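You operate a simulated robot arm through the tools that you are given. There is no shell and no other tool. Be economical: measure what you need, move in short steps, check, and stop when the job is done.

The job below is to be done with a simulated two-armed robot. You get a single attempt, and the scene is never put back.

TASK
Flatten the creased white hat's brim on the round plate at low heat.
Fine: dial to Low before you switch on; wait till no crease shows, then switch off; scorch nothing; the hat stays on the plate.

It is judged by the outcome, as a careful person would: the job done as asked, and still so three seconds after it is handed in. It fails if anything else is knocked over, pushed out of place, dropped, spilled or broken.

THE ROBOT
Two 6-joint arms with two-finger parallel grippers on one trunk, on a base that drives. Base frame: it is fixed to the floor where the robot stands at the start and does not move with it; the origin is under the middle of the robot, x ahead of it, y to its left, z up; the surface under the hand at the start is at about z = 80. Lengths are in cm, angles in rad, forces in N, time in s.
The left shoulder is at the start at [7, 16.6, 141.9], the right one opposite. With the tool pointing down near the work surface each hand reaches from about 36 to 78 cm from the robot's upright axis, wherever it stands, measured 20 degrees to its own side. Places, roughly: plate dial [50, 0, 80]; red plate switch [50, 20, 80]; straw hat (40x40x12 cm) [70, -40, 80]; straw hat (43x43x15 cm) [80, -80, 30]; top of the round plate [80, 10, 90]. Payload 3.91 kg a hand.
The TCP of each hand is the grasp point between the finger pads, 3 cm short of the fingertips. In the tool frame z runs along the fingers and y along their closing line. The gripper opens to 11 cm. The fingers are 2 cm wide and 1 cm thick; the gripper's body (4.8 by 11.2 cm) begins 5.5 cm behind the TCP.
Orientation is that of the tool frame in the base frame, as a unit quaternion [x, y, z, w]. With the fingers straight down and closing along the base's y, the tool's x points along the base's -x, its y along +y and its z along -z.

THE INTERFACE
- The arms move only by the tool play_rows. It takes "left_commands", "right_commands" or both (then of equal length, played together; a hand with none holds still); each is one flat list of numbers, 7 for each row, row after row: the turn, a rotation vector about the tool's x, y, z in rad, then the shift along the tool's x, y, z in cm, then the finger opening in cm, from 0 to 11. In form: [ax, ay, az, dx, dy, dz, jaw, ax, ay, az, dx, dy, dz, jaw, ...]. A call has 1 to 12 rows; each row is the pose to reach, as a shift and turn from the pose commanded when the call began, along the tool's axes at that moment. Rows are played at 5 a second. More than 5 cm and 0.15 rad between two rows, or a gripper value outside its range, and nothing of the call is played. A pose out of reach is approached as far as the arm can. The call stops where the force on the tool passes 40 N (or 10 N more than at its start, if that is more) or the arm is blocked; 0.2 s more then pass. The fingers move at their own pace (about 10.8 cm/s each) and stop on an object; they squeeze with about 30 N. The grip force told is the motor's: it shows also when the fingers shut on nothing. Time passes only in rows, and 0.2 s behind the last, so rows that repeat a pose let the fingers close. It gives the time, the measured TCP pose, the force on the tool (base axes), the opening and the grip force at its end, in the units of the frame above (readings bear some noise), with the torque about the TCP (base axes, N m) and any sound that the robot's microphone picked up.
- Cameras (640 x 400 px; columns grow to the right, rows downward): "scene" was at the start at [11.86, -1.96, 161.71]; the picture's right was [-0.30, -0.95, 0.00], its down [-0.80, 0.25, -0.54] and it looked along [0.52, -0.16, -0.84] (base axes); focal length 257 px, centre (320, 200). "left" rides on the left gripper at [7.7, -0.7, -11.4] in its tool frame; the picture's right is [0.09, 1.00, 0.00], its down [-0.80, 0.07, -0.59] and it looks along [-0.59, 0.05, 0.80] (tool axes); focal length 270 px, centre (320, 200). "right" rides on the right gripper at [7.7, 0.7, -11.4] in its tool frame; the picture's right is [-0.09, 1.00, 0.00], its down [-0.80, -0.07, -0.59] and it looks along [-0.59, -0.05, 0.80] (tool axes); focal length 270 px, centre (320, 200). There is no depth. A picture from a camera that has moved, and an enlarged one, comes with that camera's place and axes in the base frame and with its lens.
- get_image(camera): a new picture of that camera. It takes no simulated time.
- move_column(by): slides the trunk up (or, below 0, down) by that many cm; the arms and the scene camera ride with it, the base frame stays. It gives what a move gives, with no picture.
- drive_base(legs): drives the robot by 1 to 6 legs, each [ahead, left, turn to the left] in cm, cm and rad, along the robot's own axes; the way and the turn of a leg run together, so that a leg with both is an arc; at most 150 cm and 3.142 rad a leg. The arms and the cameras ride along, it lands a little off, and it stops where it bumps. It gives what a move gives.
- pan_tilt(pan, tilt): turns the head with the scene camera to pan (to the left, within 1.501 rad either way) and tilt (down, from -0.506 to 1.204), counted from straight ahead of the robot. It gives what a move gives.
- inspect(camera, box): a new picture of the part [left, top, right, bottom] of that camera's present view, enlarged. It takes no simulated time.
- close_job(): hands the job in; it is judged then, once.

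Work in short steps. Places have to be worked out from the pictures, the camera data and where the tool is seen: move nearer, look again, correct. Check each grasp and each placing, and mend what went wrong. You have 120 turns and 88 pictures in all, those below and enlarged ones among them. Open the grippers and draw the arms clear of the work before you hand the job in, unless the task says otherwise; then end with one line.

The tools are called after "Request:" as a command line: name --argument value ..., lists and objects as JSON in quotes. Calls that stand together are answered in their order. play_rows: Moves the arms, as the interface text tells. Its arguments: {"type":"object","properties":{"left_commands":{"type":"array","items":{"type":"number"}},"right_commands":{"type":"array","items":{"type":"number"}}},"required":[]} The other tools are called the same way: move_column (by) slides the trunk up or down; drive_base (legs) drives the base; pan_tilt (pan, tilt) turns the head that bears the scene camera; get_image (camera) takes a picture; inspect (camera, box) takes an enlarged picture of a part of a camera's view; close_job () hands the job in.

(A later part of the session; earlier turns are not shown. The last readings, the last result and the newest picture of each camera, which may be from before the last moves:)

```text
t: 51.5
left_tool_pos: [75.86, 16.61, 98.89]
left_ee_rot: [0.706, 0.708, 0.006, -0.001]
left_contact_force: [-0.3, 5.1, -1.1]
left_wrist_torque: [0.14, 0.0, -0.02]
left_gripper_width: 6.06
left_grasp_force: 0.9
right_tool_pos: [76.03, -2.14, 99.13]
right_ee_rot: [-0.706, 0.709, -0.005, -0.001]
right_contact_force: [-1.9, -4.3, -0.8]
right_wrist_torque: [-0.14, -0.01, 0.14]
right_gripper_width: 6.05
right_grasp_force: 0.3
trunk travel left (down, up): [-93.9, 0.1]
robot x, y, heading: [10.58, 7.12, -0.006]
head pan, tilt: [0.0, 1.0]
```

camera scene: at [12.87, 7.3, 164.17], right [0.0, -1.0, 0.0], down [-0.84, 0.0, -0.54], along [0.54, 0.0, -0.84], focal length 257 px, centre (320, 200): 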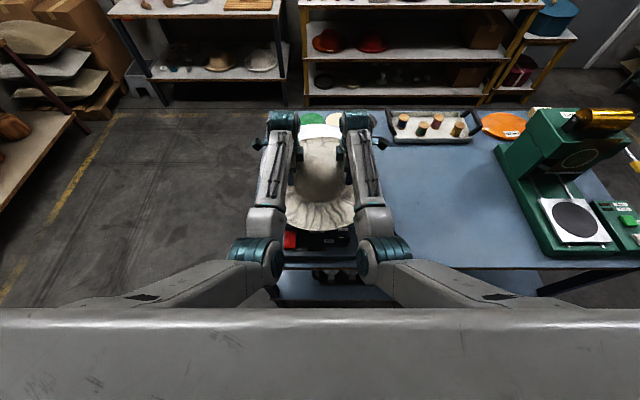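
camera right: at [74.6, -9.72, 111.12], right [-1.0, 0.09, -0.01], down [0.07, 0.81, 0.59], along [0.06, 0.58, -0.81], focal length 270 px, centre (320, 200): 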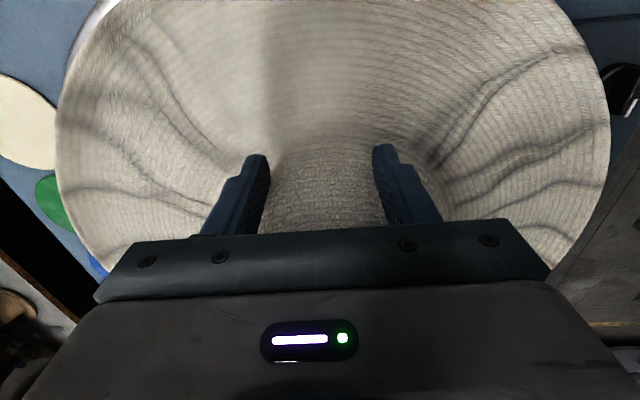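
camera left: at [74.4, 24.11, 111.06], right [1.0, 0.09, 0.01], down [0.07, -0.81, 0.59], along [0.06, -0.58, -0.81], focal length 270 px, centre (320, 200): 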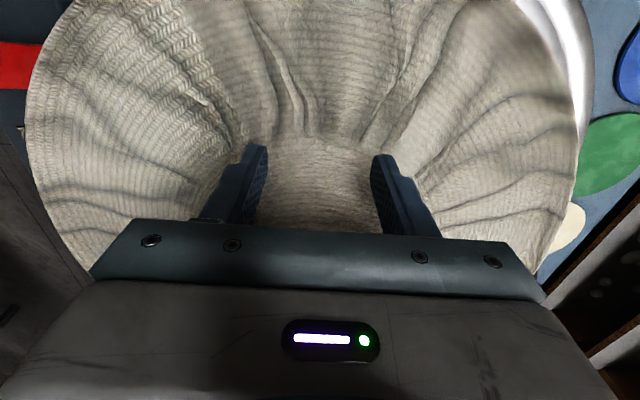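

Mostly transient. Grip relaxed to 5 N again, so tighten, and shift the hat +1.2 in x and +0.8 in y, where the views show more plate.

Request:
play_rows --left_commands '[0, 0, 0, -0.18, 0, 0, 6, 0, 0, 0, 0.1, 0.4, 0, 6, 0, 0, 0, 0.35, 0.8, 0, 6, 0, 0, 0, 0.62, 1.2, 0, 6, 0, 0, 0, 0.62, 1.2, 0, 6]' --right_commands '[0, 0, 0, -0.18, 0, 0, 6, 0, 0, 0, -0.46, -0.4, 0, 6, 0, 0, 0, -0.71, -0.8, 0, 6, 0, 0, 0, -0.98, -1.2, 0, 6, 0, 0, 0, -0.98, -1.2, 0, 6]'

Request:
inspect --camera "scene" --box '[220, 90, 420, 250]'

Request:
get_image --camera "left"

Request:
get_image --camera "right"

```text
t: 52.7
left_tool_pos: [77.31, 17.37, 98.7]
left_ee_rot: [0.706, 0.708, 0.006, -0.004]
left_contact_force: [1.6, 28.9, -0.7]
left_wrist_torque: [0.86, -0.04, -0.24]
left_gripper_width: 6.08
left_grasp_force: 0.9
right_tool_pos: [77.49, -1.34, 98.88]
right_ee_rot: [-0.705, 0.709, -0.004, -0.004]
right_contact_force: [-1.5, -28.0, 0.2]
right_wrist_torque: [-0.88, -0.01, 0.56]
right_gripper_width: 6.08
right_grasp_force: 1.2
trunk travel left (down, up): [-93.9, 0.1]
robot x, y, heading: [10.25, 7.08, -0.0]
head pan, tilt: [0.0, 1.0]
```

```text
2.50 times, centred on (320, 170) of scene
camera zoom: at [22.81, 7.28, 164.18], right [0.0, -1.0, 0.0], down [-0.84, 0.0, -0.54], along [0.54, 0.0, -0.84], focal length 642 px, centre (320, 275)
```

zoom: 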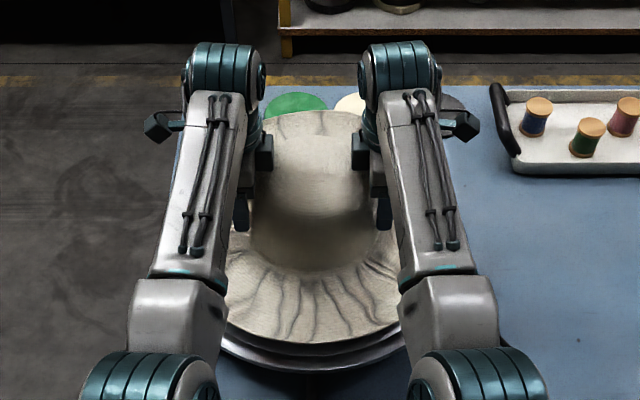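

```text
57 pictures are left
camera left: at [76.67, 24.88, 110.35], right [1.0, 0.09, 0.0], down [0.07, -0.81, 0.58], along [0.06, -0.58, -0.81], focal length 270 px, centre (320, 200)
```

left: 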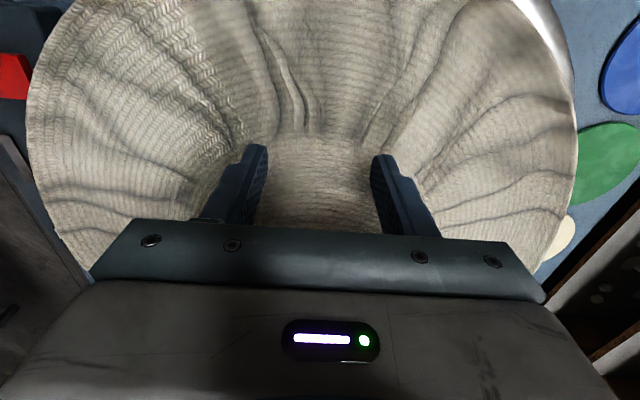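

```text
56 pictures are left
camera right: at [76.88, -8.85, 110.38], right [-1.0, 0.09, 0.0], down [0.08, 0.81, 0.59], along [0.06, 0.58, -0.81], focal length 270 px, centre (320, 200)
```

right: 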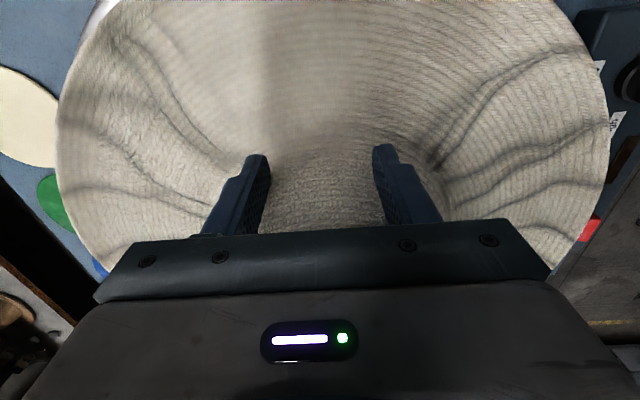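

Hat now concentric with the plate within ~0.5 cm. The pick offset implies touch-down at TCP z≈96.3; lower 2.3 cm.

Request:
move_column --by -2.0

Request:
move_column --by -0.4

Request:
inspect --camera "scene" --box '[220, 90, 420, 250]'

```text
t: 53.3
left_tool_pos: [77.55, 17.36, 96.7]
left_ee_rot: [0.706, 0.708, 0.005, -0.005]
left_contact_force: [2.3, 29.3, -1.5]
left_wrist_torque: [0.87, -0.02, -0.17]
left_gripper_width: 6.08
left_grasp_force: 1.3
right_tool_pos: [77.58, -1.26, 96.8]
right_ee_rot: [-0.705, 0.709, -0.005, -0.004]
right_contact_force: [-1.9, -28.7, -0.7]
right_wrist_torque: [-0.83, 0.07, 0.57]
right_gripper_width: 6.09
right_grasp_force: 1.2
trunk travel left (down, up): [-91.9, 2.1]
robot x, y, heading: [10.83, 7.08, -0.0]
head pan, tilt: [0.0, 1.0]
```

```text
t: 53.9
left_tool_pos: [77.44, 17.19, 96.19]
left_ee_rot: [0.706, 0.708, 0.006, -0.005]
left_contact_force: [1.5, 27.8, -0.1]
left_wrist_torque: [0.85, -0.09, -0.16]
left_gripper_width: 6.1
left_grasp_force: 0.9
right_tool_pos: [77.61, -1.3, 96.28]
right_ee_rot: [-0.705, 0.709, -0.003, -0.005]
right_contact_force: [-1.6, -27.9, 0.4]
right_wrist_torque: [-0.86, 0.07, 0.54]
right_gripper_width: 6.09
right_grasp_force: 1.4
trunk travel left (down, up): [-91.5, 2.5]
robot x, y, heading: [10.55, 7.32, -0.004]
head pan, tilt: [0.0, 1.0]
```

```text
2.50 times, centred on (320, 170) of scene
camera zoom: at [22.98, 7.29, 161.76], right [0.0, -1.0, 0.0], down [-0.84, 0.0, -0.54], along [0.54, 0.0, -0.84], focal length 642 px, centre (320, 275)
```

zoom: 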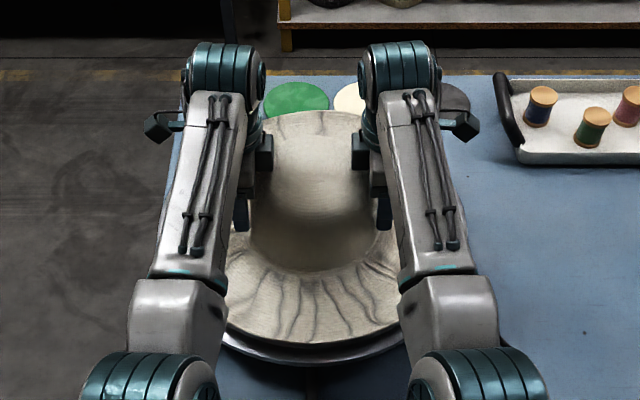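

The weight reading has vanished, so it's touching. Lower 0.3 more to confirm.

Request:
move_column --by -0.3

```text
t: 54.4
left_tool_pos: [77.64, 17.44, 95.89]
left_ee_rot: [0.706, 0.709, 0.006, -0.005]
left_contact_force: [1.9, 27.8, -0.6]
left_wrist_torque: [0.87, -0.07, -0.14]
left_gripper_width: 6.13
left_grasp_force: 1.0
right_tool_pos: [77.69, -1.28, 96.1]
right_ee_rot: [-0.705, 0.709, -0.003, -0.004]
right_contact_force: [-2.7, -28.2, -0.2]
right_wrist_torque: [-0.84, 0.09, 0.51]
right_gripper_width: 6.12
right_grasp_force: 1.2
trunk travel left (down, up): [-91.2, 2.8]
robot x, y, heading: [10.75, 7.23, -0.004]
head pan, tilt: [0.0, 1.0]
```

Not conclusive; lower a further 0.4.

Request:
move_column --by -0.4

```text
t: 54.9
left_tool_pos: [77.52, 17.33, 95.5]
left_ee_rot: [0.706, 0.708, 0.004, -0.004]
left_contact_force: [1.5, 28.6, -1.0]
left_wrist_torque: [0.84, -0.1, -0.12]
left_gripper_width: 6.11
left_grasp_force: 1.4
right_tool_pos: [77.63, -1.22, 95.69]
right_ee_rot: [-0.705, 0.71, -0.003, -0.004]
right_contact_force: [-2.1, -29.3, -0.2]
right_wrist_torque: [-0.83, 0.08, 0.53]
right_gripper_width: 6.11
right_grasp_force: 1.0
trunk travel left (down, up): [-90.8, 3.2]
robot x, y, heading: [10.77, 7.27, -0.001]
head pan, tilt: [0.0, 1.0]
```

Still free; the plate top is lower than nominal. Continue in 0.4 steps.

Request:
move_column --by -0.4

Request:
move_column --by -0.4

Request:
inspect --camera "scene" --box '[250, 140, 390, 240]'

```text
t: 55.5
left_tool_pos: [77.45, 17.25, 95.17]
left_ee_rot: [0.706, 0.708, 0.005, -0.006]
left_contact_force: [2.3, 28.0, -1.0]
left_wrist_torque: [0.87, -0.06, -0.14]
left_gripper_width: 6.11
left_grasp_force: 1.9
right_tool_pos: [77.67, -1.34, 95.27]
right_ee_rot: [-0.706, 0.709, -0.004, -0.003]
right_contact_force: [-2.0, -27.8, -1.0]
right_wrist_torque: [-0.87, 0.07, 0.46]
right_gripper_width: 6.11
right_grasp_force: 1.0
trunk travel left (down, up): [-90.4, 3.6]
robot x, y, heading: [10.67, 7.14, -0.008]
head pan, tilt: [0.0, 1.0]
```

```text
t: 56.0
left_tool_pos: [77.6, 17.38, 94.62]
left_ee_rot: [0.706, 0.708, 0.005, -0.005]
left_contact_force: [1.5, 28.3, -0.7]
left_wrist_torque: [0.82, -0.08, -0.09]
left_gripper_width: 6.15
left_grasp_force: 0.8
right_tool_pos: [77.65, -1.28, 94.78]
right_ee_rot: [-0.705, 0.71, -0.004, -0.004]
right_contact_force: [-1.8, -27.6, -0.3]
right_wrist_torque: [-0.83, 0.09, 0.51]
right_gripper_width: 6.14
right_grasp_force: 1.0
trunk travel left (down, up): [-90.0, 4.0]
robot x, y, heading: [11.08, 6.91, -0.001]
head pan, tilt: [0.0, 1.0]
```

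```text
4.00 times, centred on (320, 190) of scene
camera zoom: at [22.94, 7.29, 160.27], right [0.0, -1.0, 0.0], down [-0.84, 0.0, -0.54], along [0.54, 0.0, -0.84], focal length 1027 px, centre (320, 240)
```

zoom: 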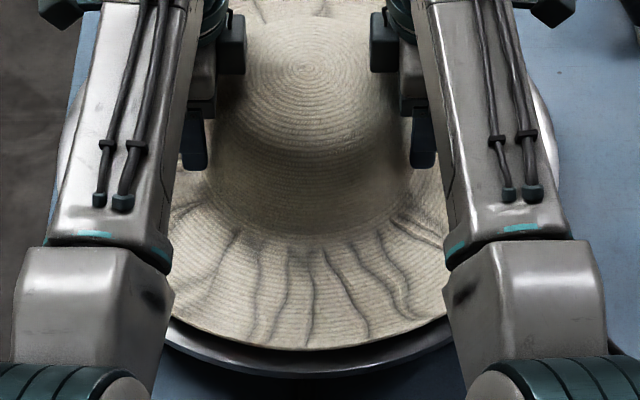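

Still appears free. Continue lowering.

Request:
move_column --by -0.4

Request:
move_column --by -0.4

```text
t: 56.5
left_tool_pos: [77.62, 17.36, 94.39]
left_ee_rot: [0.706, 0.708, 0.005, -0.005]
left_contact_force: [2.3, 27.1, -1.1]
left_wrist_torque: [0.84, -0.05, -0.09]
left_gripper_width: 6.16
left_grasp_force: 1.3
right_tool_pos: [77.64, -1.27, 94.52]
right_ee_rot: [-0.705, 0.71, -0.004, -0.004]
right_contact_force: [-2.1, -27.0, -0.3]
right_wrist_torque: [-0.86, 0.07, 0.5]
right_gripper_width: 6.12
right_grasp_force: 1.6
trunk travel left (down, up): [-89.6, 4.4]
robot x, y, heading: [10.65, 7.28, -0.005]
head pan, tilt: [0.0, 1.0]
```

```text
t: 57.0
left_tool_pos: [77.46, 17.36, 93.88]
left_ee_rot: [0.706, 0.708, 0.005, -0.005]
left_contact_force: [2.2, 27.6, -0.1]
left_wrist_torque: [0.8, -0.05, -0.1]
left_gripper_width: 6.14
left_grasp_force: 1.0
right_tool_pos: [77.62, -1.27, 94.05]
right_ee_rot: [-0.705, 0.709, -0.004, -0.003]
right_contact_force: [-1.7, -28.7, -0.7]
right_wrist_torque: [-0.83, 0.06, 0.46]
right_gripper_width: 6.12
right_grasp_force: 1.2
trunk travel left (down, up): [-89.2, 4.8]
robot x, y, heading: [10.58, 7.18, -0.003]
head pan, tilt: [0.0, 1.0]
```

A side-view recheck gives the plate top at ≈86.5, which also moves the plate centre estimate to ≈(80, 9). Raise 1 cm, shift the hat +2.4 x, +0.9 y, and check.

Request:
move_column --by 1.0

Request:
play_rows --left_commands '[0, 0, 0, 0.2, 0.6, 0, 6, 0, 0, 0, 0.45, 1.2, 0, 6, 0, 0, 0, 0.7, 1.8, 0, 6, 0, 0, 0, 0.9, 2.4, 0, 6, 0, 0, 0, 0.9, 2.4, 0, 6]' --right_commands '[0, 0, 0, -0.2, -0.6, 0, 6, 0, 0, 0, -0.45, -1.2, 0, 6, 0, 0, 0, -0.7, -1.8, 0, 6, 0, 0, 0, -0.9, -2.4, 0, 6, 0, 0, 0, -0.9, -2.4, 0, 6]'

Request:
get_image --camera "scene"

Request:
get_image --camera "left"

Request:
get_image --camera "right"

```text
t: 57.6
left_tool_pos: [77.44, 17.4, 95.01]
left_ee_rot: [0.706, 0.708, 0.005, -0.004]
left_contact_force: [2.2, 26.6, -0.9]
left_wrist_torque: [0.83, -0.06, -0.09]
left_gripper_width: 6.16
left_grasp_force: 1.5
right_tool_pos: [77.55, -1.31, 95.08]
right_ee_rot: [-0.705, 0.709, -0.005, -0.004]
right_contact_force: [-2.1, -27.9, -0.9]
right_wrist_torque: [-0.86, 0.07, 0.43]
right_gripper_width: 6.17
right_grasp_force: 1.2
trunk travel left (down, up): [-90.2, 3.8]
robot x, y, heading: [10.42, 7.0, -0.004]
head pan, tilt: [0.0, 1.0]
```

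```text
t: 58.8
left_tool_pos: [79.97, 18.29, 94.94]
left_ee_rot: [0.706, 0.709, 0.004, -0.004]
left_contact_force: [2.3, 23.4, -1.0]
left_wrist_torque: [0.75, -0.06, 0.04]
left_gripper_width: 6.18
left_grasp_force: 1.8
right_tool_pos: [79.87, -0.39, 95.21]
right_ee_rot: [-0.705, 0.709, -0.003, -0.003]
right_contact_force: [-1.5, -24.4, -0.4]
right_wrist_torque: [-0.69, 0.11, 0.34]
right_gripper_width: 6.16
right_grasp_force: 2.0
trunk travel left (down, up): [-90.2, 3.8]
robot x, y, heading: [10.62, 6.89, -0.002]
head pan, tilt: [0.0, 1.0]
```

```text
53 pictures are left
camera scene: at [22.86, 7.28, 160.48], right [0.0, -1.0, 0.0], down [-0.84, 0.0, -0.54], along [0.54, 0.0, -0.84], focal length 257 px, centre (320, 200)
```

scene: 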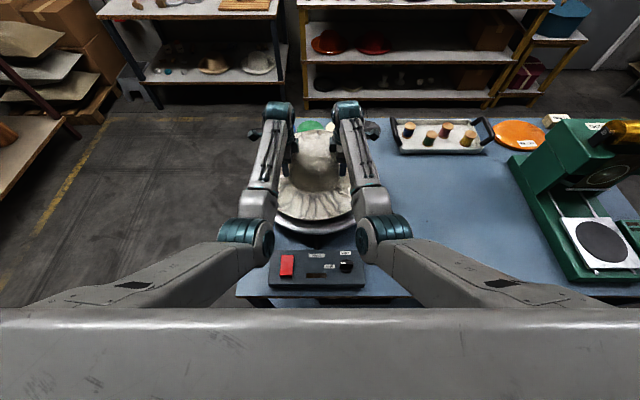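

```text
52 pictures are left
camera left: at [79.13, 25.81, 106.56], right [1.0, 0.09, 0.0], down [0.07, -0.81, 0.59], along [0.05, -0.58, -0.81], focal length 270 px, centre (320, 200)
```

left: 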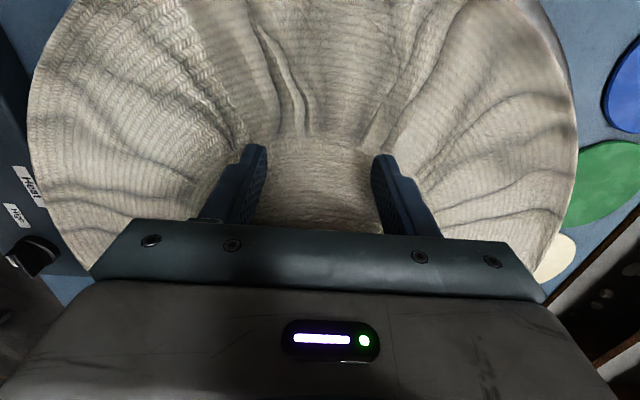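

```text
51 pictures are left
camera right: at [79.34, -7.92, 106.67], right [-1.0, 0.09, 0.0], down [0.07, 0.81, 0.59], along [0.06, 0.58, -0.81], focal length 270 px, centre (320, 200)
```

right: 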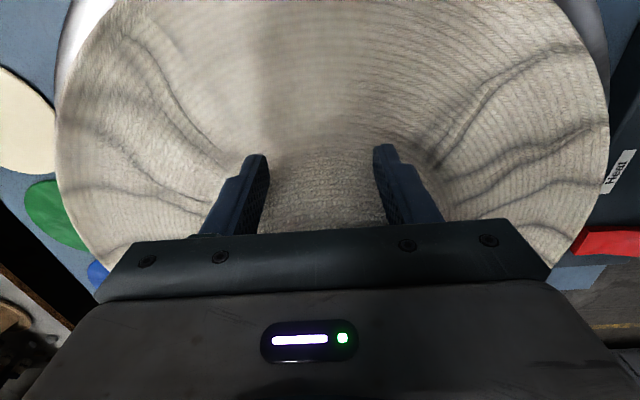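

Plate slivers are symmetric fore/aft (x good) but visible only on the -y side, so shift y back 0.7, then lower.

Request:
play_rows --left_commands '[0, 0, 0, -0.4, 0, 0, 6, 0, 0, 0, -0.77, 0, 0, 6, 0, 0, 0, -0.77, 0, 0, 6]' --right_commands '[0, 0, 0, 0.3, 0, 0, 6, 0, 0, 0, 0.63, 0, 0, 6, 0, 0, 0, 0.63, 0, 0, 6]'

Request:
move_column --by -1.4

Request:
move_column --by -0.4

Request:
move_column --by -0.4

```text
t: 59.6
left_tool_pos: [79.85, 17.47, 94.93]
left_ee_rot: [0.705, 0.709, 0.006, -0.005]
left_contact_force: [2.5, 30.4, -0.6]
left_wrist_torque: [0.96, -0.16, 0.0]
left_gripper_width: 6.18
left_grasp_force: 2.1
right_tool_pos: [79.94, -1.11, 95.09]
right_ee_rot: [-0.705, 0.709, -0.004, -0.005]
right_contact_force: [-3.5, -30.7, -0.2]
right_wrist_torque: [-0.93, 0.18, 0.59]
right_gripper_width: 6.18
right_grasp_force: 1.6
trunk travel left (down, up): [-90.2, 3.8]
robot x, y, heading: [10.59, 7.48, -0.01]
head pan, tilt: [0.0, 1.0]
```

```text
t: 60.2
left_tool_pos: [79.86, 17.59, 93.53]
left_ee_rot: [0.706, 0.708, 0.006, -0.004]
left_contact_force: [4.1, 31.7, -0.9]
left_wrist_torque: [0.92, -0.08, 0.08]
left_gripper_width: 6.21
left_grasp_force: 2.1
right_tool_pos: [79.97, -1.13, 93.67]
right_ee_rot: [-0.705, 0.709, -0.005, -0.005]
right_contact_force: [-4.3, -30.1, 1.1]
right_wrist_torque: [-0.88, 0.17, 0.68]
right_gripper_width: 6.22
right_grasp_force: 2.2
trunk travel left (down, up): [-88.8, 5.2]
robot x, y, heading: [10.59, 7.17, 0.001]
head pan, tilt: [0.0, 1.0]
```

```text
t: 60.8
left_tool_pos: [79.85, 17.54, 93.53]
left_ee_rot: [0.705, 0.709, 0.008, -0.003]
left_contact_force: [9.1, 30.7, 10.9]
left_wrist_torque: [0.82, -0.43, 0.12]
left_gripper_width: 6.22
left_grasp_force: 1.9
right_tool_pos: [79.96, -1.18, 93.63]
right_ee_rot: [-0.705, 0.71, -0.007, -0.002]
right_contact_force: [0.7, -31.4, 16.3]
right_wrist_torque: [-0.77, 0.31, 0.73]
right_gripper_width: 6.21
right_grasp_force: 2.4
trunk travel left (down, up): [-88.4, 5.6]
robot x, y, heading: [10.33, 7.26, -0.005]
head pan, tilt: [0.0, 1.0]
```

```text
t: 61.3
left_tool_pos: [79.8, 17.37, 93.29]
left_ee_rot: [0.705, 0.709, 0.008, -0.001]
left_contact_force: [9.3, 34.4, 25.4]
left_wrist_torque: [0.75, -1.05, 0.96]
left_gripper_width: 6.49
left_grasp_force: 4.8
right_tool_pos: [79.78, -1.23, 93.39]
right_ee_rot: [-0.703, 0.711, -0.008, -0.002]
right_contact_force: [7.1, -31.8, 24.1]
right_wrist_torque: [-0.71, -0.69, -0.62]
right_gripper_width: 6.41
right_grasp_force: 4.2
trunk travel left (down, up): [-88.0, 6.0]
robot x, y, heading: [10.57, 7.36, 0.002]
head pan, tilt: [0.0, 1.0]
```

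Touchdown at TCP ≈93.5. Relieve the downward push by 0.5, then spread the hands away.

Request:
move_column --by 0.5

Request:
play_rows --left_commands '[0, 0, 0, 0.4, 0, 0, 6, 0, 0, 0, 1.2, 0, 0, 6, 0, 0, 0, 2.5, 0, 0, 6, 0, 0, 0, 3.5, 0, 0, 6]' --right_commands '[0, 0, 0, 0.4, 0, 0, 6, 0, 0, 0, 1.2, 0, 0, 6, 0, 0, 0, 2.5, 0, 0, 6, 0, 0, 0, 3.5, 0, 0, 6]'

Request:
get_image --camera "left"

Request:
get_image --camera "right"

Request:
inspect --camera "scene" --box '[220, 90, 420, 250]'

```text
t: 61.8
left_tool_pos: [79.67, 17.47, 93.21]
left_ee_rot: [0.705, 0.709, 0.005, -0.006]
left_contact_force: [6.5, 32.4, 12.2]
left_wrist_torque: [0.89, -0.49, 1.03]
left_gripper_width: 6.45
left_grasp_force: 4.4
right_tool_pos: [79.78, -1.04, 93.37]
right_ee_rot: [-0.705, 0.71, -0.005, -0.004]
right_contact_force: [1.2, -31.0, 10.4]
right_wrist_torque: [-0.83, -0.33, -0.8]
right_gripper_width: 6.42
right_grasp_force: 3.7
trunk travel left (down, up): [-88.5, 5.5]
robot x, y, heading: [10.95, 7.31, 0.001]
head pan, tilt: [0.0, 1.0]
```

```text
t: 62.8
left_tool_pos: [79.65, 20.71, 93.4]
left_ee_rot: [0.706, 0.708, 0.002, -0.003]
left_contact_force: [0.2, -0.2, -0.1]
left_wrist_torque: [0.02, -0.01, 0.0]
left_gripper_width: 5.99
left_grasp_force: 0.1
right_tool_pos: [79.74, -4.32, 93.44]
right_ee_rot: [-0.706, 0.708, -0.003, -0.004]
right_contact_force: [0.6, 0.7, -0.1]
right_wrist_torque: [0.02, 0.02, 0.01]
right_gripper_width: 6.0
right_grasp_force: 0.0
trunk travel left (down, up): [-88.5, 5.5]
robot x, y, heading: [10.75, 6.56, 0.002]
head pan, tilt: [0.0, 1.0]
```

```text
50 pictures are left
camera left: at [78.94, 28.23, 104.93], right [1.0, 0.09, 0.0], down [0.07, -0.81, 0.59], along [0.05, -0.59, -0.81], focal length 270 px, centre (320, 200)
```

left: 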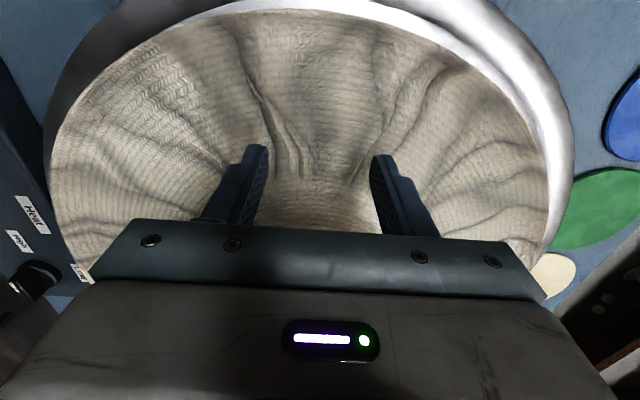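

```text
49 pictures are left
camera right: at [79.24, -11.93, 105.02], right [-1.0, 0.09, 0.0], down [0.07, 0.81, 0.59], along [0.05, 0.59, -0.81], focal length 270 px, centre (320, 200)
```

right: 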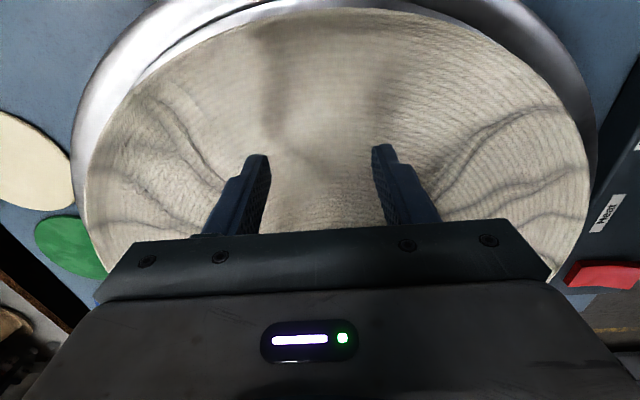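

```text
2.50 times, centred on (320, 170) of scene
camera zoom: at [22.81, 7.29, 158.77], right [0.0, -1.0, 0.0], down [-0.84, 0.0, -0.54], along [0.54, 0.0, -0.84], focal length 642 px, centre (320, 275)
```

zoom: 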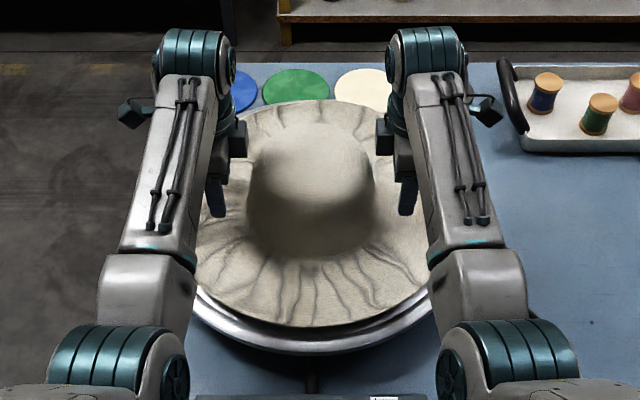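

Hat rests well on the plate. Raise the column clear and back off to work the panel, then view it close.

Request:
move_column --by 5.4

Request:
drive_base --legs '[[-25, -2, 0]]'

Request:
get_image --camera "scene"

Request:
inspect --camera "scene" --box '[230, 160, 390, 260]'

```text
t: 63.8
left_tool_pos: [79.94, 20.79, 98.72]
left_ee_rot: [0.706, 0.708, 0.004, -0.004]
left_contact_force: [0.8, 0.0, -0.6]
left_wrist_torque: [0.01, -0.02, 0.02]
left_gripper_width: 5.99
left_grasp_force: 0.0
right_tool_pos: [80.01, -4.48, 98.83]
right_ee_rot: [-0.705, 0.71, -0.003, -0.003]
right_contact_force: [-0.1, -0.2, 0.1]
right_wrist_torque: [-0.01, -0.02, 0.0]
right_gripper_width: 6.03
right_grasp_force: 0.1
trunk travel left (down, up): [-93.9, 0.1]
robot x, y, heading: [10.65, 7.01, -0.002]
head pan, tilt: [0.0, 1.0]
```

```text
t: 65.6
left_tool_pos: [54.99, 18.77, 98.69]
left_ee_rot: [0.706, 0.708, 0.003, -0.005]
left_contact_force: [0.5, -0.1, 0.1]
left_wrist_torque: [-0.02, 0.0, -0.01]
left_gripper_width: 5.99
left_grasp_force: 0.0
right_tool_pos: [55.22, -6.36, 98.6]
right_ee_rot: [-0.705, 0.709, -0.003, -0.004]
right_contact_force: [-0.2, -0.2, 0.3]
right_wrist_torque: [-0.01, 0.02, 0.01]
right_gripper_width: 6.0
right_grasp_force: 0.0
trunk travel left (down, up): [-93.9, 0.1]
robot x, y, heading: [-14.31, 5.07, 0.003]
head pan, tilt: [0.0, 1.0]
```

```text
47 pictures are left
camera scene: at [-1.79, 5.36, 164.14], right [0.0, -1.0, 0.0], down [-0.84, 0.0, -0.54], along [0.54, 0.0, -0.84], focal length 257 px, centre (320, 200)
```

scene: 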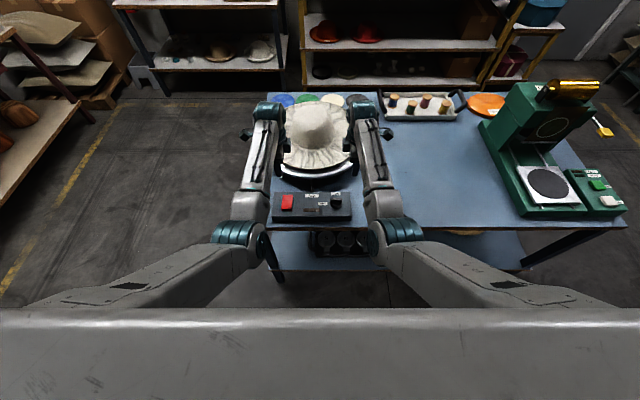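

```text
4.00 times, centred on (310, 210) of scene
camera zoom: at [-1.79, 5.36, 164.14], right [0.0, -1.0, 0.0], down [-0.84, 0.0, -0.54], along [0.54, 0.0, -0.84], focal length 1027 px, centre (360, 160)
```

zoom: 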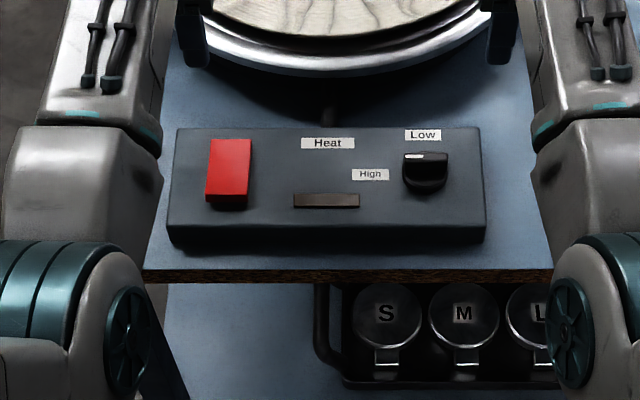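

Dial pointer (white mark) points left at "High"; Low is straight ahead (+x), a 90° clockwise turn. Dial ≈ (48.2,-0.6), knob top ≈86.5. Bring the right hand above it to check with its camera.

Request:
play_rows --right_commands '[0, 0, 0, -1.5, 2, 0, 5, 0, 0, 0, -3, 4, 0, 5, 0, 0, 0, -4.5, 6, 0, 5, 0, 0, 0, -5.8, 7, 1, 5, 0, 0, 0, -5.8, 7, 4, 5]'

Request:
get_image --camera "right"

Request:
inspect --camera "scene" --box '[260, 160, 380, 235]'

```text
t: 67.0
left_tool_pos: [54.88, 18.66, 98.84]
left_ee_rot: [0.706, 0.708, 0.005, -0.002]
left_contact_force: [0.1, -0.1, -0.1]
left_wrist_torque: [0.02, 0.02, 0.02]
left_gripper_width: 5.99
left_grasp_force: 0.0
right_tool_pos: [51.02, -3.41, 97.37]
right_ee_rot: [-0.697, 0.716, -0.036, 0.003]
right_contact_force: [-0.4, -0.1, 0.5]
right_wrist_torque: [-0.04, 0.01, 0.0]
right_gripper_width: 5.01
right_grasp_force: 0.0
trunk travel left (down, up): [-93.9, 0.1]
robot x, y, heading: [-14.03, 5.18, -0.002]
head pan, tilt: [0.0, 1.0]
stopped in row 5 (right hand): the arm was blocked; the commanded pose is now the measured one
```

```text
45 pictures are left
camera right: at [49.53, -10.47, 109.12], right [-0.99, 0.11, -0.06], down [0.06, 0.83, 0.56], along [0.11, 0.55, -0.83], focal length 270 px, centre (320, 200)
```

right: 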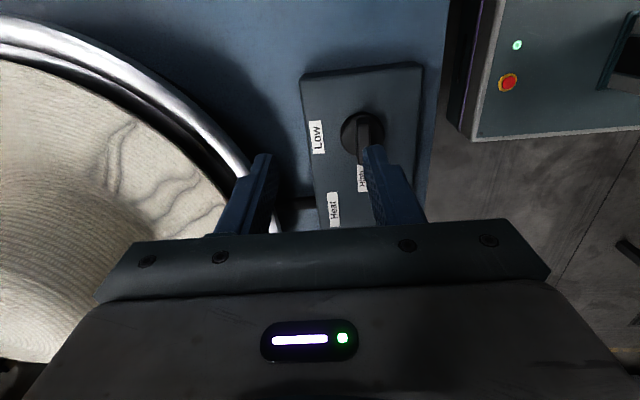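

```text
5.33 times, centred on (320, 198) of scene
camera zoom: at [-2.19, 5.34, 164.18], right [0.0, -1.0, 0.0], down [-0.84, 0.0, -0.54], along [0.54, 0.0, -0.84], focal length 1370 px, centre (320, 213)
```

zoom: 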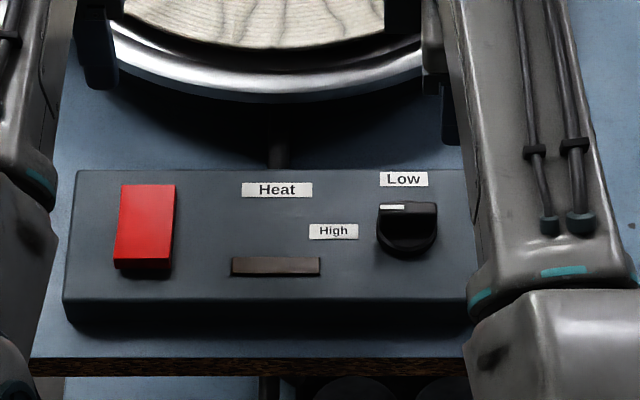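

The arm blocked mid-move (near its own limits). I'll level the right hand and instead position it with the base.

Request:
play_rows --right_commands '[-0.055, -0.047, -0.027, 0.5, -0.5, 0, 5, -0.055, -0.047, -0.027, 0.5, -0.5, 0, 5]'

Request:
drive_base --legs '[[-3.6, 3, 0]]'

Request:
get_image --camera "right"

```text
t: 67.6
left_tool_pos: [54.89, 18.67, 98.75]
left_ee_rot: [0.706, 0.708, 0.004, -0.004]
left_contact_force: [-0.4, 0.2, 0.1]
left_wrist_torque: [-0.01, 0.05, 0.01]
left_gripper_width: 5.99
left_grasp_force: 0.0
right_tool_pos: [51.33, -3.37, 97.3]
right_ee_rot: [0.709, -0.706, -0.004, -0.001]
right_contact_force: [0.7, 0.1, 0.1]
right_wrist_torque: [0.01, 0.03, 0.0]
right_gripper_width: 5.01
right_grasp_force: 0.0
trunk travel left (down, up): [-93.9, 0.1]
robot x, y, heading: [-13.99, 5.33, -0.003]
head pan, tilt: [0.0, 1.0]
```

```text
t: 68.5
left_tool_pos: [51.8, 21.21, 98.43]
left_ee_rot: [0.707, 0.707, 0.003, -0.006]
left_contact_force: [0.4, 0.5, 0.1]
left_wrist_torque: [0.05, 0.06, -0.06]
left_gripper_width: 5.99
left_grasp_force: 0.1
right_tool_pos: [48.2, -1.05, 96.84]
right_ee_rot: [0.707, -0.707, -0.008, 0.001]
right_contact_force: [0.6, -1.1, 0.1]
right_wrist_torque: [0.04, 0.09, 0.01]
right_gripper_width: 5.02
right_grasp_force: 0.0
trunk travel left (down, up): [-93.9, 0.1]
robot x, y, heading: [-17.74, 8.04, -0.007]
head pan, tilt: [0.0, 1.0]
```

```text
43 pictures are left
camera right: at [47.75, -8.85, 108.2], right [-1.0, 0.09, 0.01], down [0.07, 0.8, 0.6], along [0.04, 0.6, -0.8], focal length 270 px, centre (320, 200)
```

right: 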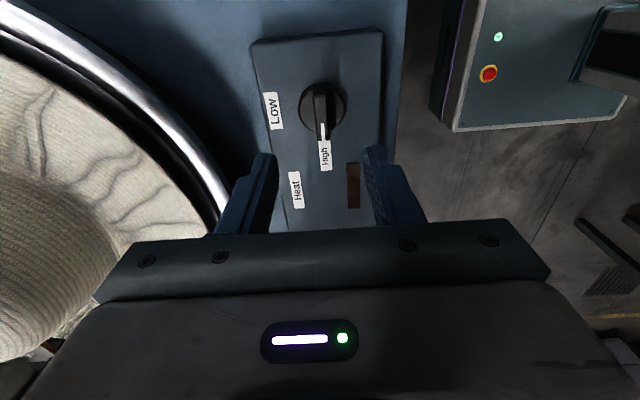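

Pointer clearly at High, ridge along y; dial ≈ (48,-1.3). Lower only the right arm in steps with jaw 4 and look again.

Request:
play_rows --right_commands '[0, 0, 0, 0, 0, 2, 5, 0, 0, 0, 0, 0, 4, 5, 0, 0, 0, 0, 0, 6, 5, 0, 0, 0, 0, 0, 6, 5]'

Request:
get_image --camera "right"

Request:
inspect --camera "scene" --box '[270, 160, 390, 235]'

```text
t: 69.5
left_tool_pos: [51.1, 21.73, 98.87]
left_ee_rot: [0.707, 0.707, 0.004, -0.003]
left_contact_force: [0.9, -0.1, 0.2]
left_wrist_torque: [-0.02, 0.01, 0.02]
left_gripper_width: 5.99
left_grasp_force: 0.0
right_tool_pos: [47.59, -0.66, 91.23]
right_ee_rot: [0.708, -0.706, -0.002, 0.0]
right_contact_force: [0.2, -0.4, 0.1]
right_wrist_torque: [-0.01, -0.01, 0.02]
right_gripper_width: 4.98
right_grasp_force: 0.1
trunk travel left (down, up): [-93.9, 0.1]
robot x, y, heading: [-17.88, 8.59, -0.001]
head pan, tilt: [0.0, 1.0]
```

```text
42 pictures are left
camera right: at [47.03, -8.31, 102.79], right [-1.0, 0.09, 0.0], down [0.07, 0.8, 0.6], along [0.05, 0.6, -0.8], focal length 270 px, centre (320, 200)
```

right: 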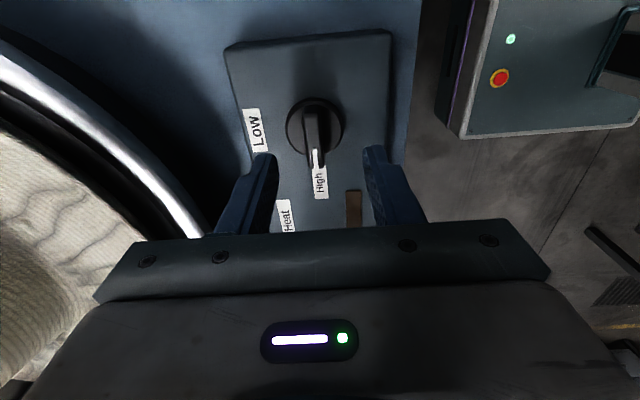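

```text
5.33 times, centred on (330, 198) of scene
camera zoom: at [-5.86, 8.43, 164.19], right [0.0, -1.0, 0.0], down [-0.84, 0.0, -0.54], along [0.54, 0.0, -0.84], focal length 1370 px, centre (267, 213)
```

zoom: 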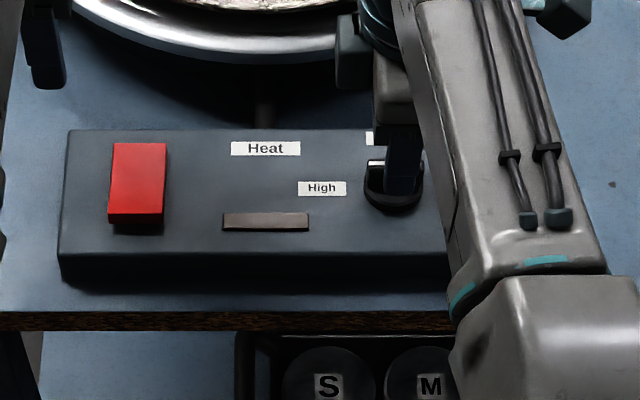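

Dial centre ≈ (48.0,-1.1). Correct by (0.4,-0.45), lower 2.2 cm so tips straddle the ridge, and then close.

Request:
play_rows --right_commands '[0, 0, 0, 0.45, -0.4, 0, 5, 0, 0, 0, 0.45, -0.4, 1.2, 5, 0, 0, 0, 0.45, -0.4, 2.2, 5, 0, 0, 0, 0.45, -0.4, 2.2, 5]'

Request:
get_image --camera "right"

Request:
inspect --camera "scene" --box '[310, 170, 374, 210]'

```text
t: 70.5
left_tool_pos: [51.24, 21.63, 98.85]
left_ee_rot: [0.707, 0.708, 0.003, -0.004]
left_contact_force: [-0.1, -0.3, 0.6]
left_wrist_torque: [-0.04, -0.01, -0.05]
left_gripper_width: 6.0
left_grasp_force: 0.1
right_tool_pos: [48.1, -1.04, 89.06]
right_ee_rot: [0.708, -0.706, -0.004, -0.001]
right_contact_force: [0.0, 0.3, 0.8]
right_wrist_torque: [-0.03, 0.02, -0.01]
right_gripper_width: 5.04
right_grasp_force: 0.1
trunk travel left (down, up): [-93.9, 0.1]
robot x, y, heading: [-17.76, 8.0, -0.004]
head pan, tilt: [0.0, 1.0]
```

```text
40 pictures are left
camera right: at [47.59, -8.82, 100.51], right [-1.0, 0.09, 0.0], down [0.07, 0.8, 0.6], along [0.05, 0.6, -0.8], focal length 270 px, centre (320, 200)
```

right: 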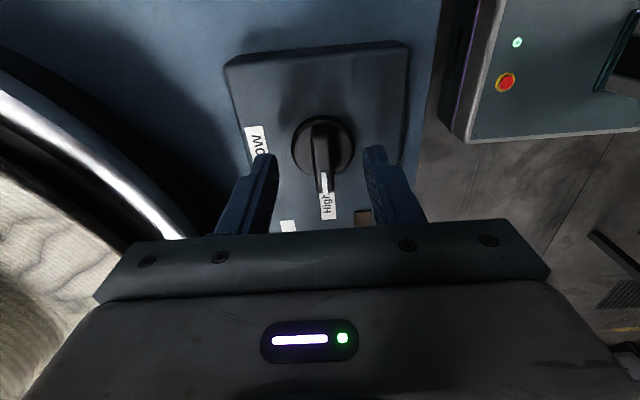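

```text
10.00 times, centred on (342, 190) of scene
camera zoom: at [-5.67, 8.32, 164.17], right [0.0, -1.0, 0.0], down [-0.84, 0.0, -0.54], along [0.54, 0.0, -0.84], focal length 2568 px, centre (100, 300)
```

zoom: 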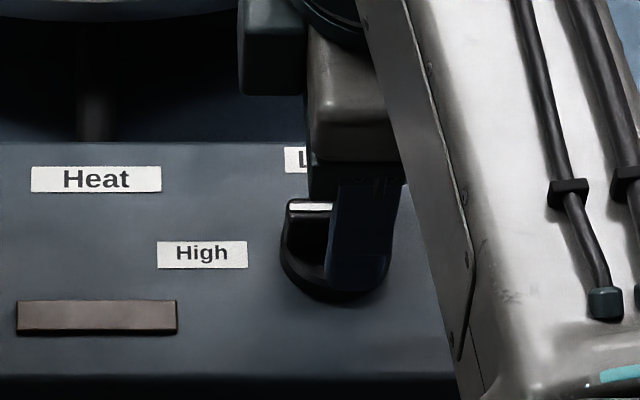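

The fingers straddle the ridge. Close the grip.

Request:
play_rows --right_commands '[0, 0, 0, 0, 0, 0, 3, 0, 0, 0, 0, 0, 0, 1, 0, 0, 0, 0, 0, 0, 0, 0, 0, 0, 0, 0, 0, 0]'

Request:
get_image --camera "right"

```text
t: 71.5
left_tool_pos: [51.16, 21.66, 98.79]
left_ee_rot: [0.706, 0.708, 0.004, -0.003]
left_contact_force: [0.1, 0.1, -0.1]
left_wrist_torque: [-0.01, 0.03, 0.02]
left_gripper_width: 5.97
left_grasp_force: 0.0
right_tool_pos: [48.06, -1.07, 89.09]
right_ee_rot: [0.708, -0.707, -0.004, 0.0]
right_contact_force: [-9.0, 0.3, -3.8]
right_wrist_torque: [0.07, 0.24, -0.06]
right_gripper_width: 1.17
right_grasp_force: 44.6
trunk travel left (down, up): [-93.9, 0.1]
robot x, y, heading: [-17.71, 8.29, -0.002]
head pan, tilt: [0.0, 1.0]
```

```text
38 pictures are left
camera right: at [47.45, -8.82, 100.5], right [-1.0, 0.09, 0.01], down [0.07, 0.8, 0.6], along [0.05, 0.6, -0.8], focal length 270 px, centre (320, 200)
```

right: 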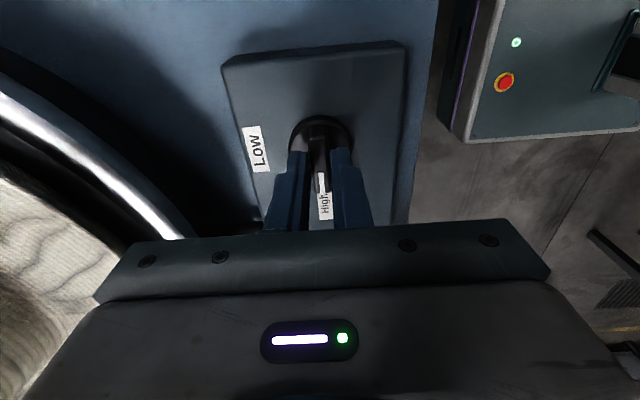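

Ridge gripped (1.17 cm). Turn 90° clockwise (positive about tool z).

Request:
play_rows --right_commands '[0, 0, 0.143, 0, 0, 0, 0, 0, 0, 0.286, 0, 0, 0, 0, 0, 0, 0.428, 0, 0, 0, 0, 0, 0, 0.571, 0, 0, 0, 0, 0, 0, 0.714, 0, 0, 0, 0, 0, 0, 0.857, 0, 0, 0, 0, 0, 0, 1.0, 0, 0, 0, 0, 0, 0, 1.142, 0, 0, 0, 0, 0, 0, 1.285, 0, 0, 0, 0, 0, 0, 1.428, 0, 0, 0, 0, 0, 0, 1.571, 0, 0, 0, 0]'

Request:
get_image --camera "right"

```text
t: 73.9
left_tool_pos: [51.16, 21.7, 98.85]
left_ee_rot: [0.707, 0.707, 0.004, -0.002]
left_contact_force: [-0.5, -0.1, -0.4]
left_wrist_torque: [-0.01, -0.01, -0.02]
left_gripper_width: 5.98
left_grasp_force: 0.1
right_tool_pos: [47.87, -0.83, 88.97]
right_ee_rot: [0.0, 1.0, 0.002, -0.002]
right_contact_force: [-25.5, 10.2, -15.0]
right_wrist_torque: [0.26, 0.02, -0.02]
right_gripper_width: 1.18
right_grasp_force: 44.8
trunk travel left (down, up): [-93.9, 0.1]
robot x, y, heading: [-18.01, 8.17, -0.002]
head pan, tilt: [0.0, 1.0]
```

```text
37 pictures are left
camera right: at [40.17, -0.18, 100.59], right [0.09, 1.0, 0.0], down [0.8, -0.07, 0.59], along [0.59, -0.05, -0.81], focal length 270 px, centre (320, 200)
```

right: 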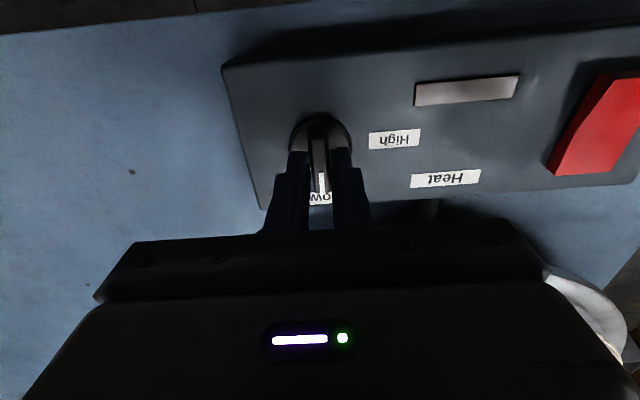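

The pointer now points at Low. Release and lift straight up, then verify.

Request:
play_rows --right_commands '[0, 0, 0, 0, 0, 0, 3, 0, 0, 0, 0, 0, 0, 5, 0, 0, 0, 0, 0, -2, 5, 0, 0, 0, 0, 0, -5, 5, 0, 0, 0, 0, 0, -8, 5]'

Request:
get_image --camera "right"

```text
t: 75.1
left_tool_pos: [51.29, 21.63, 98.71]
left_ee_rot: [0.707, 0.707, 0.004, -0.002]
left_contact_force: [-0.1, 0.0, 0.2]
left_wrist_torque: [0.01, 0.01, 0.0]
left_gripper_width: 5.99
left_grasp_force: 0.1
right_tool_pos: [48.07, -1.24, 97.07]
right_ee_rot: [-0.001, 1.0, 0.002, -0.002]
right_contact_force: [0.2, -0.6, 0.1]
right_wrist_torque: [0.03, 0.02, -0.03]
right_gripper_width: 4.99
right_grasp_force: 0.0
trunk travel left (down, up): [-93.9, 0.1]
robot x, y, heading: [-17.8, 8.16, -0.005]
head pan, tilt: [0.0, 1.0]
```

```text
36 pictures are left
camera right: at [40.53, -0.49, 108.64], right [0.09, 1.0, 0.0], down [0.8, -0.07, 0.59], along [0.59, -0.05, -0.81], focal length 270 px, centre (320, 200)
```

right: 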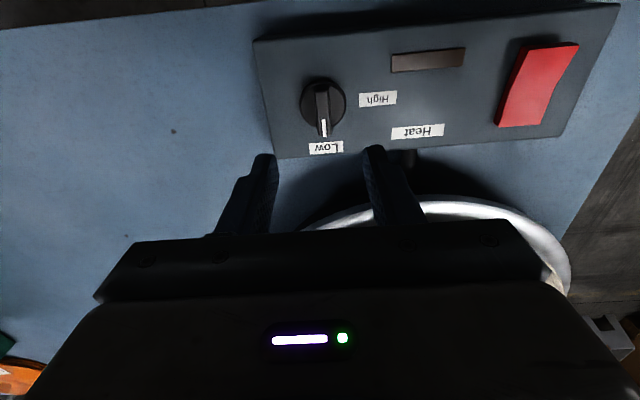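

Dial is at Low. The red rocker spans x≈44.5–50.8, y≈16.5, front end raised. Close the left fingers and use the base to bring them above the raised front end.

Request:
drive_base --legs '[[-5.8, -5.1, 0]]'

Request:
play_rows --left_commands '[0, 0, 0, 0, 0, 1, 3, 0, 0, 0, 0, 0, 2, 1, 0, 0, 0, 0, 0, 3, 0, 0, 0, 0, 0, 0, 3, 0]'

Request:
get_image --camera "left"

Request:
inspect --camera "scene" --box '[250, 150, 378, 230]'

```text
t: 76.2
left_tool_pos: [46.04, 16.8, 98.4]
left_ee_rot: [0.707, 0.708, 0.0, -0.004]
left_contact_force: [0.4, 1.0, -2.0]
left_wrist_torque: [-0.01, 0.08, -0.01]
left_gripper_width: 6.0
left_grasp_force: 0.1
right_tool_pos: [42.74, -5.91, 96.72]
right_ee_rot: [-0.001, 1.0, 0.001, -0.005]
right_contact_force: [0.6, 0.1, -0.2]
right_wrist_torque: [-0.04, 0.06, 0.02]
right_gripper_width: 5.01
right_grasp_force: 0.0
trunk travel left (down, up): [-93.9, 0.1]
robot x, y, heading: [-23.84, 3.28, -0.001]
head pan, tilt: [0.0, 1.0]
```

```text
t: 77.2
left_tool_pos: [45.42, 16.47, 95.83]
left_ee_rot: [0.707, 0.707, 0.004, -0.003]
left_contact_force: [-0.2, 0.2, -0.3]
left_wrist_torque: [0.0, -0.01, -0.01]
left_gripper_width: 0.01
left_grasp_force: 30.0
right_tool_pos: [42.35, -6.29, 97.1]
right_ee_rot: [-0.001, 1.0, 0.002, -0.001]
right_contact_force: [-0.1, 0.3, 0.2]
right_wrist_torque: [0.01, -0.01, 0.0]
right_gripper_width: 5.0
right_grasp_force: 0.0
trunk travel left (down, up): [-93.9, 0.1]
robot x, y, heading: [-23.77, 3.09, -0.005]
head pan, tilt: [0.0, 1.0]
```

```text
35 pictures are left
camera left: at [44.7, 24.02, 107.41], right [1.0, 0.09, 0.0], down [0.07, -0.81, 0.59], along [0.05, -0.58, -0.81], focal length 270 px, centre (320, 200)
```

left: 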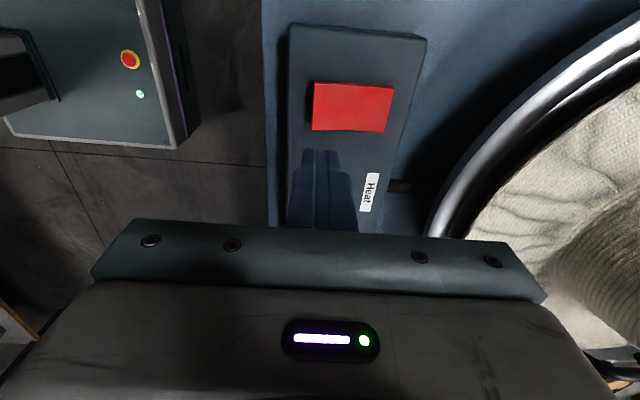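

```text
5.00 times, centred on (314, 190) of scene
camera zoom: at [-11.56, 3.18, 164.19], right [0.0, -1.0, 0.0], down [-0.84, 0.0, -0.54], along [0.54, 0.0, -0.84], focal length 1284 px, centre (350, 250)
```

zoom: 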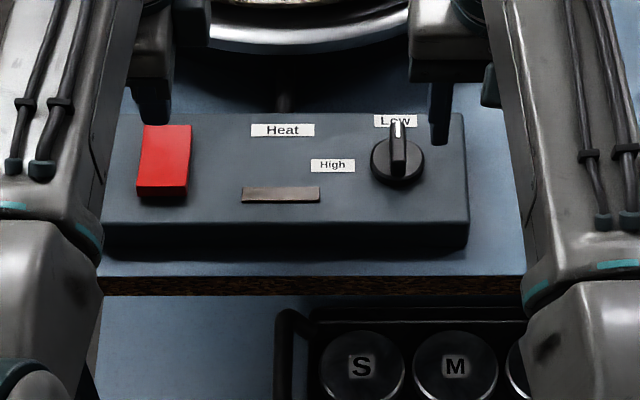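

Rocker centre ≈ (47.2,17.6), raised front end at x≈45. Shift +1 in y and descend to just above it.

Request:
play_rows --left_commands '[0, 0, 0, 1.0, 0.2, 0, 0, 0, 0, 0, 1.0, 0.2, 2.5, 0, 0, 0, 0, 1.0, 0.2, 4.5, 0, 0, 0, 0, 1.0, 0.2, 4.5, 0]'

Request:
get_image --camera "left"

Request:
inspect --camera "scene" --box '[250, 150, 378, 230]'

```text
t: 78.2
left_tool_pos: [45.73, 17.64, 91.34]
left_ee_rot: [0.707, 0.707, 0.004, -0.004]
left_contact_force: [0.4, 0.6, 0.2]
left_wrist_torque: [-0.01, 0.02, 0.0]
left_gripper_width: 0.0
left_grasp_force: 30.0
right_tool_pos: [42.48, -6.31, 97.17]
right_ee_rot: [-0.001, 1.0, 0.002, -0.001]
right_contact_force: [0.7, -0.7, 0.0]
right_wrist_torque: [0.0, 0.0, 0.03]
right_gripper_width: 5.01
right_grasp_force: 0.0
trunk travel left (down, up): [-93.9, 0.1]
robot x, y, heading: [-23.74, 3.45, -0.001]
head pan, tilt: [0.0, 1.0]
```

```text
33 pictures are left
camera left: at [44.94, 25.22, 102.88], right [1.0, 0.09, 0.0], down [0.07, -0.81, 0.59], along [0.05, -0.58, -0.81], focal length 270 px, centre (320, 200)
```

left: 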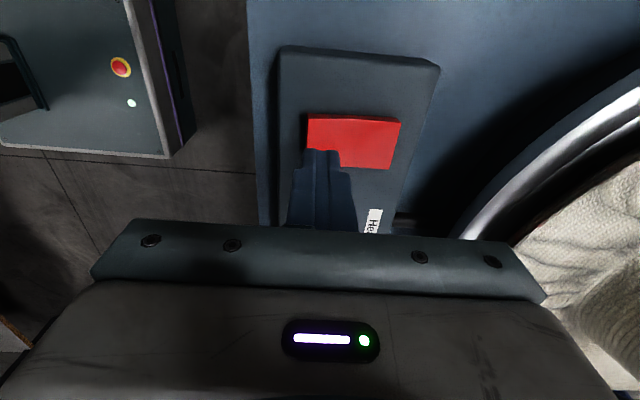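

```text
5.00 times, centred on (314, 190) of scene
camera zoom: at [-11.5, 3.22, 164.18], right [0.0, -1.0, 0.0], down [-0.84, 0.0, -0.54], along [0.54, 0.0, -0.84], focal length 1284 px, centre (350, 250)
```

zoom: 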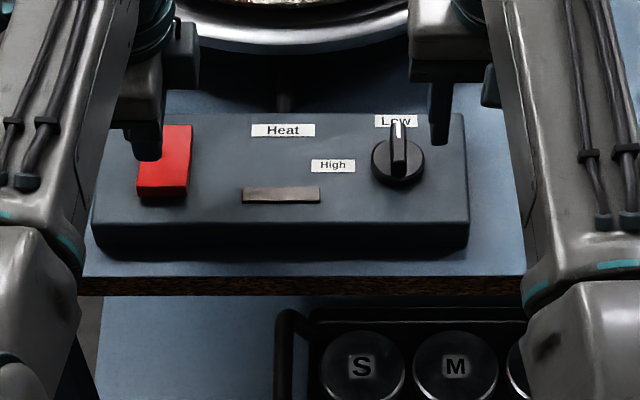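

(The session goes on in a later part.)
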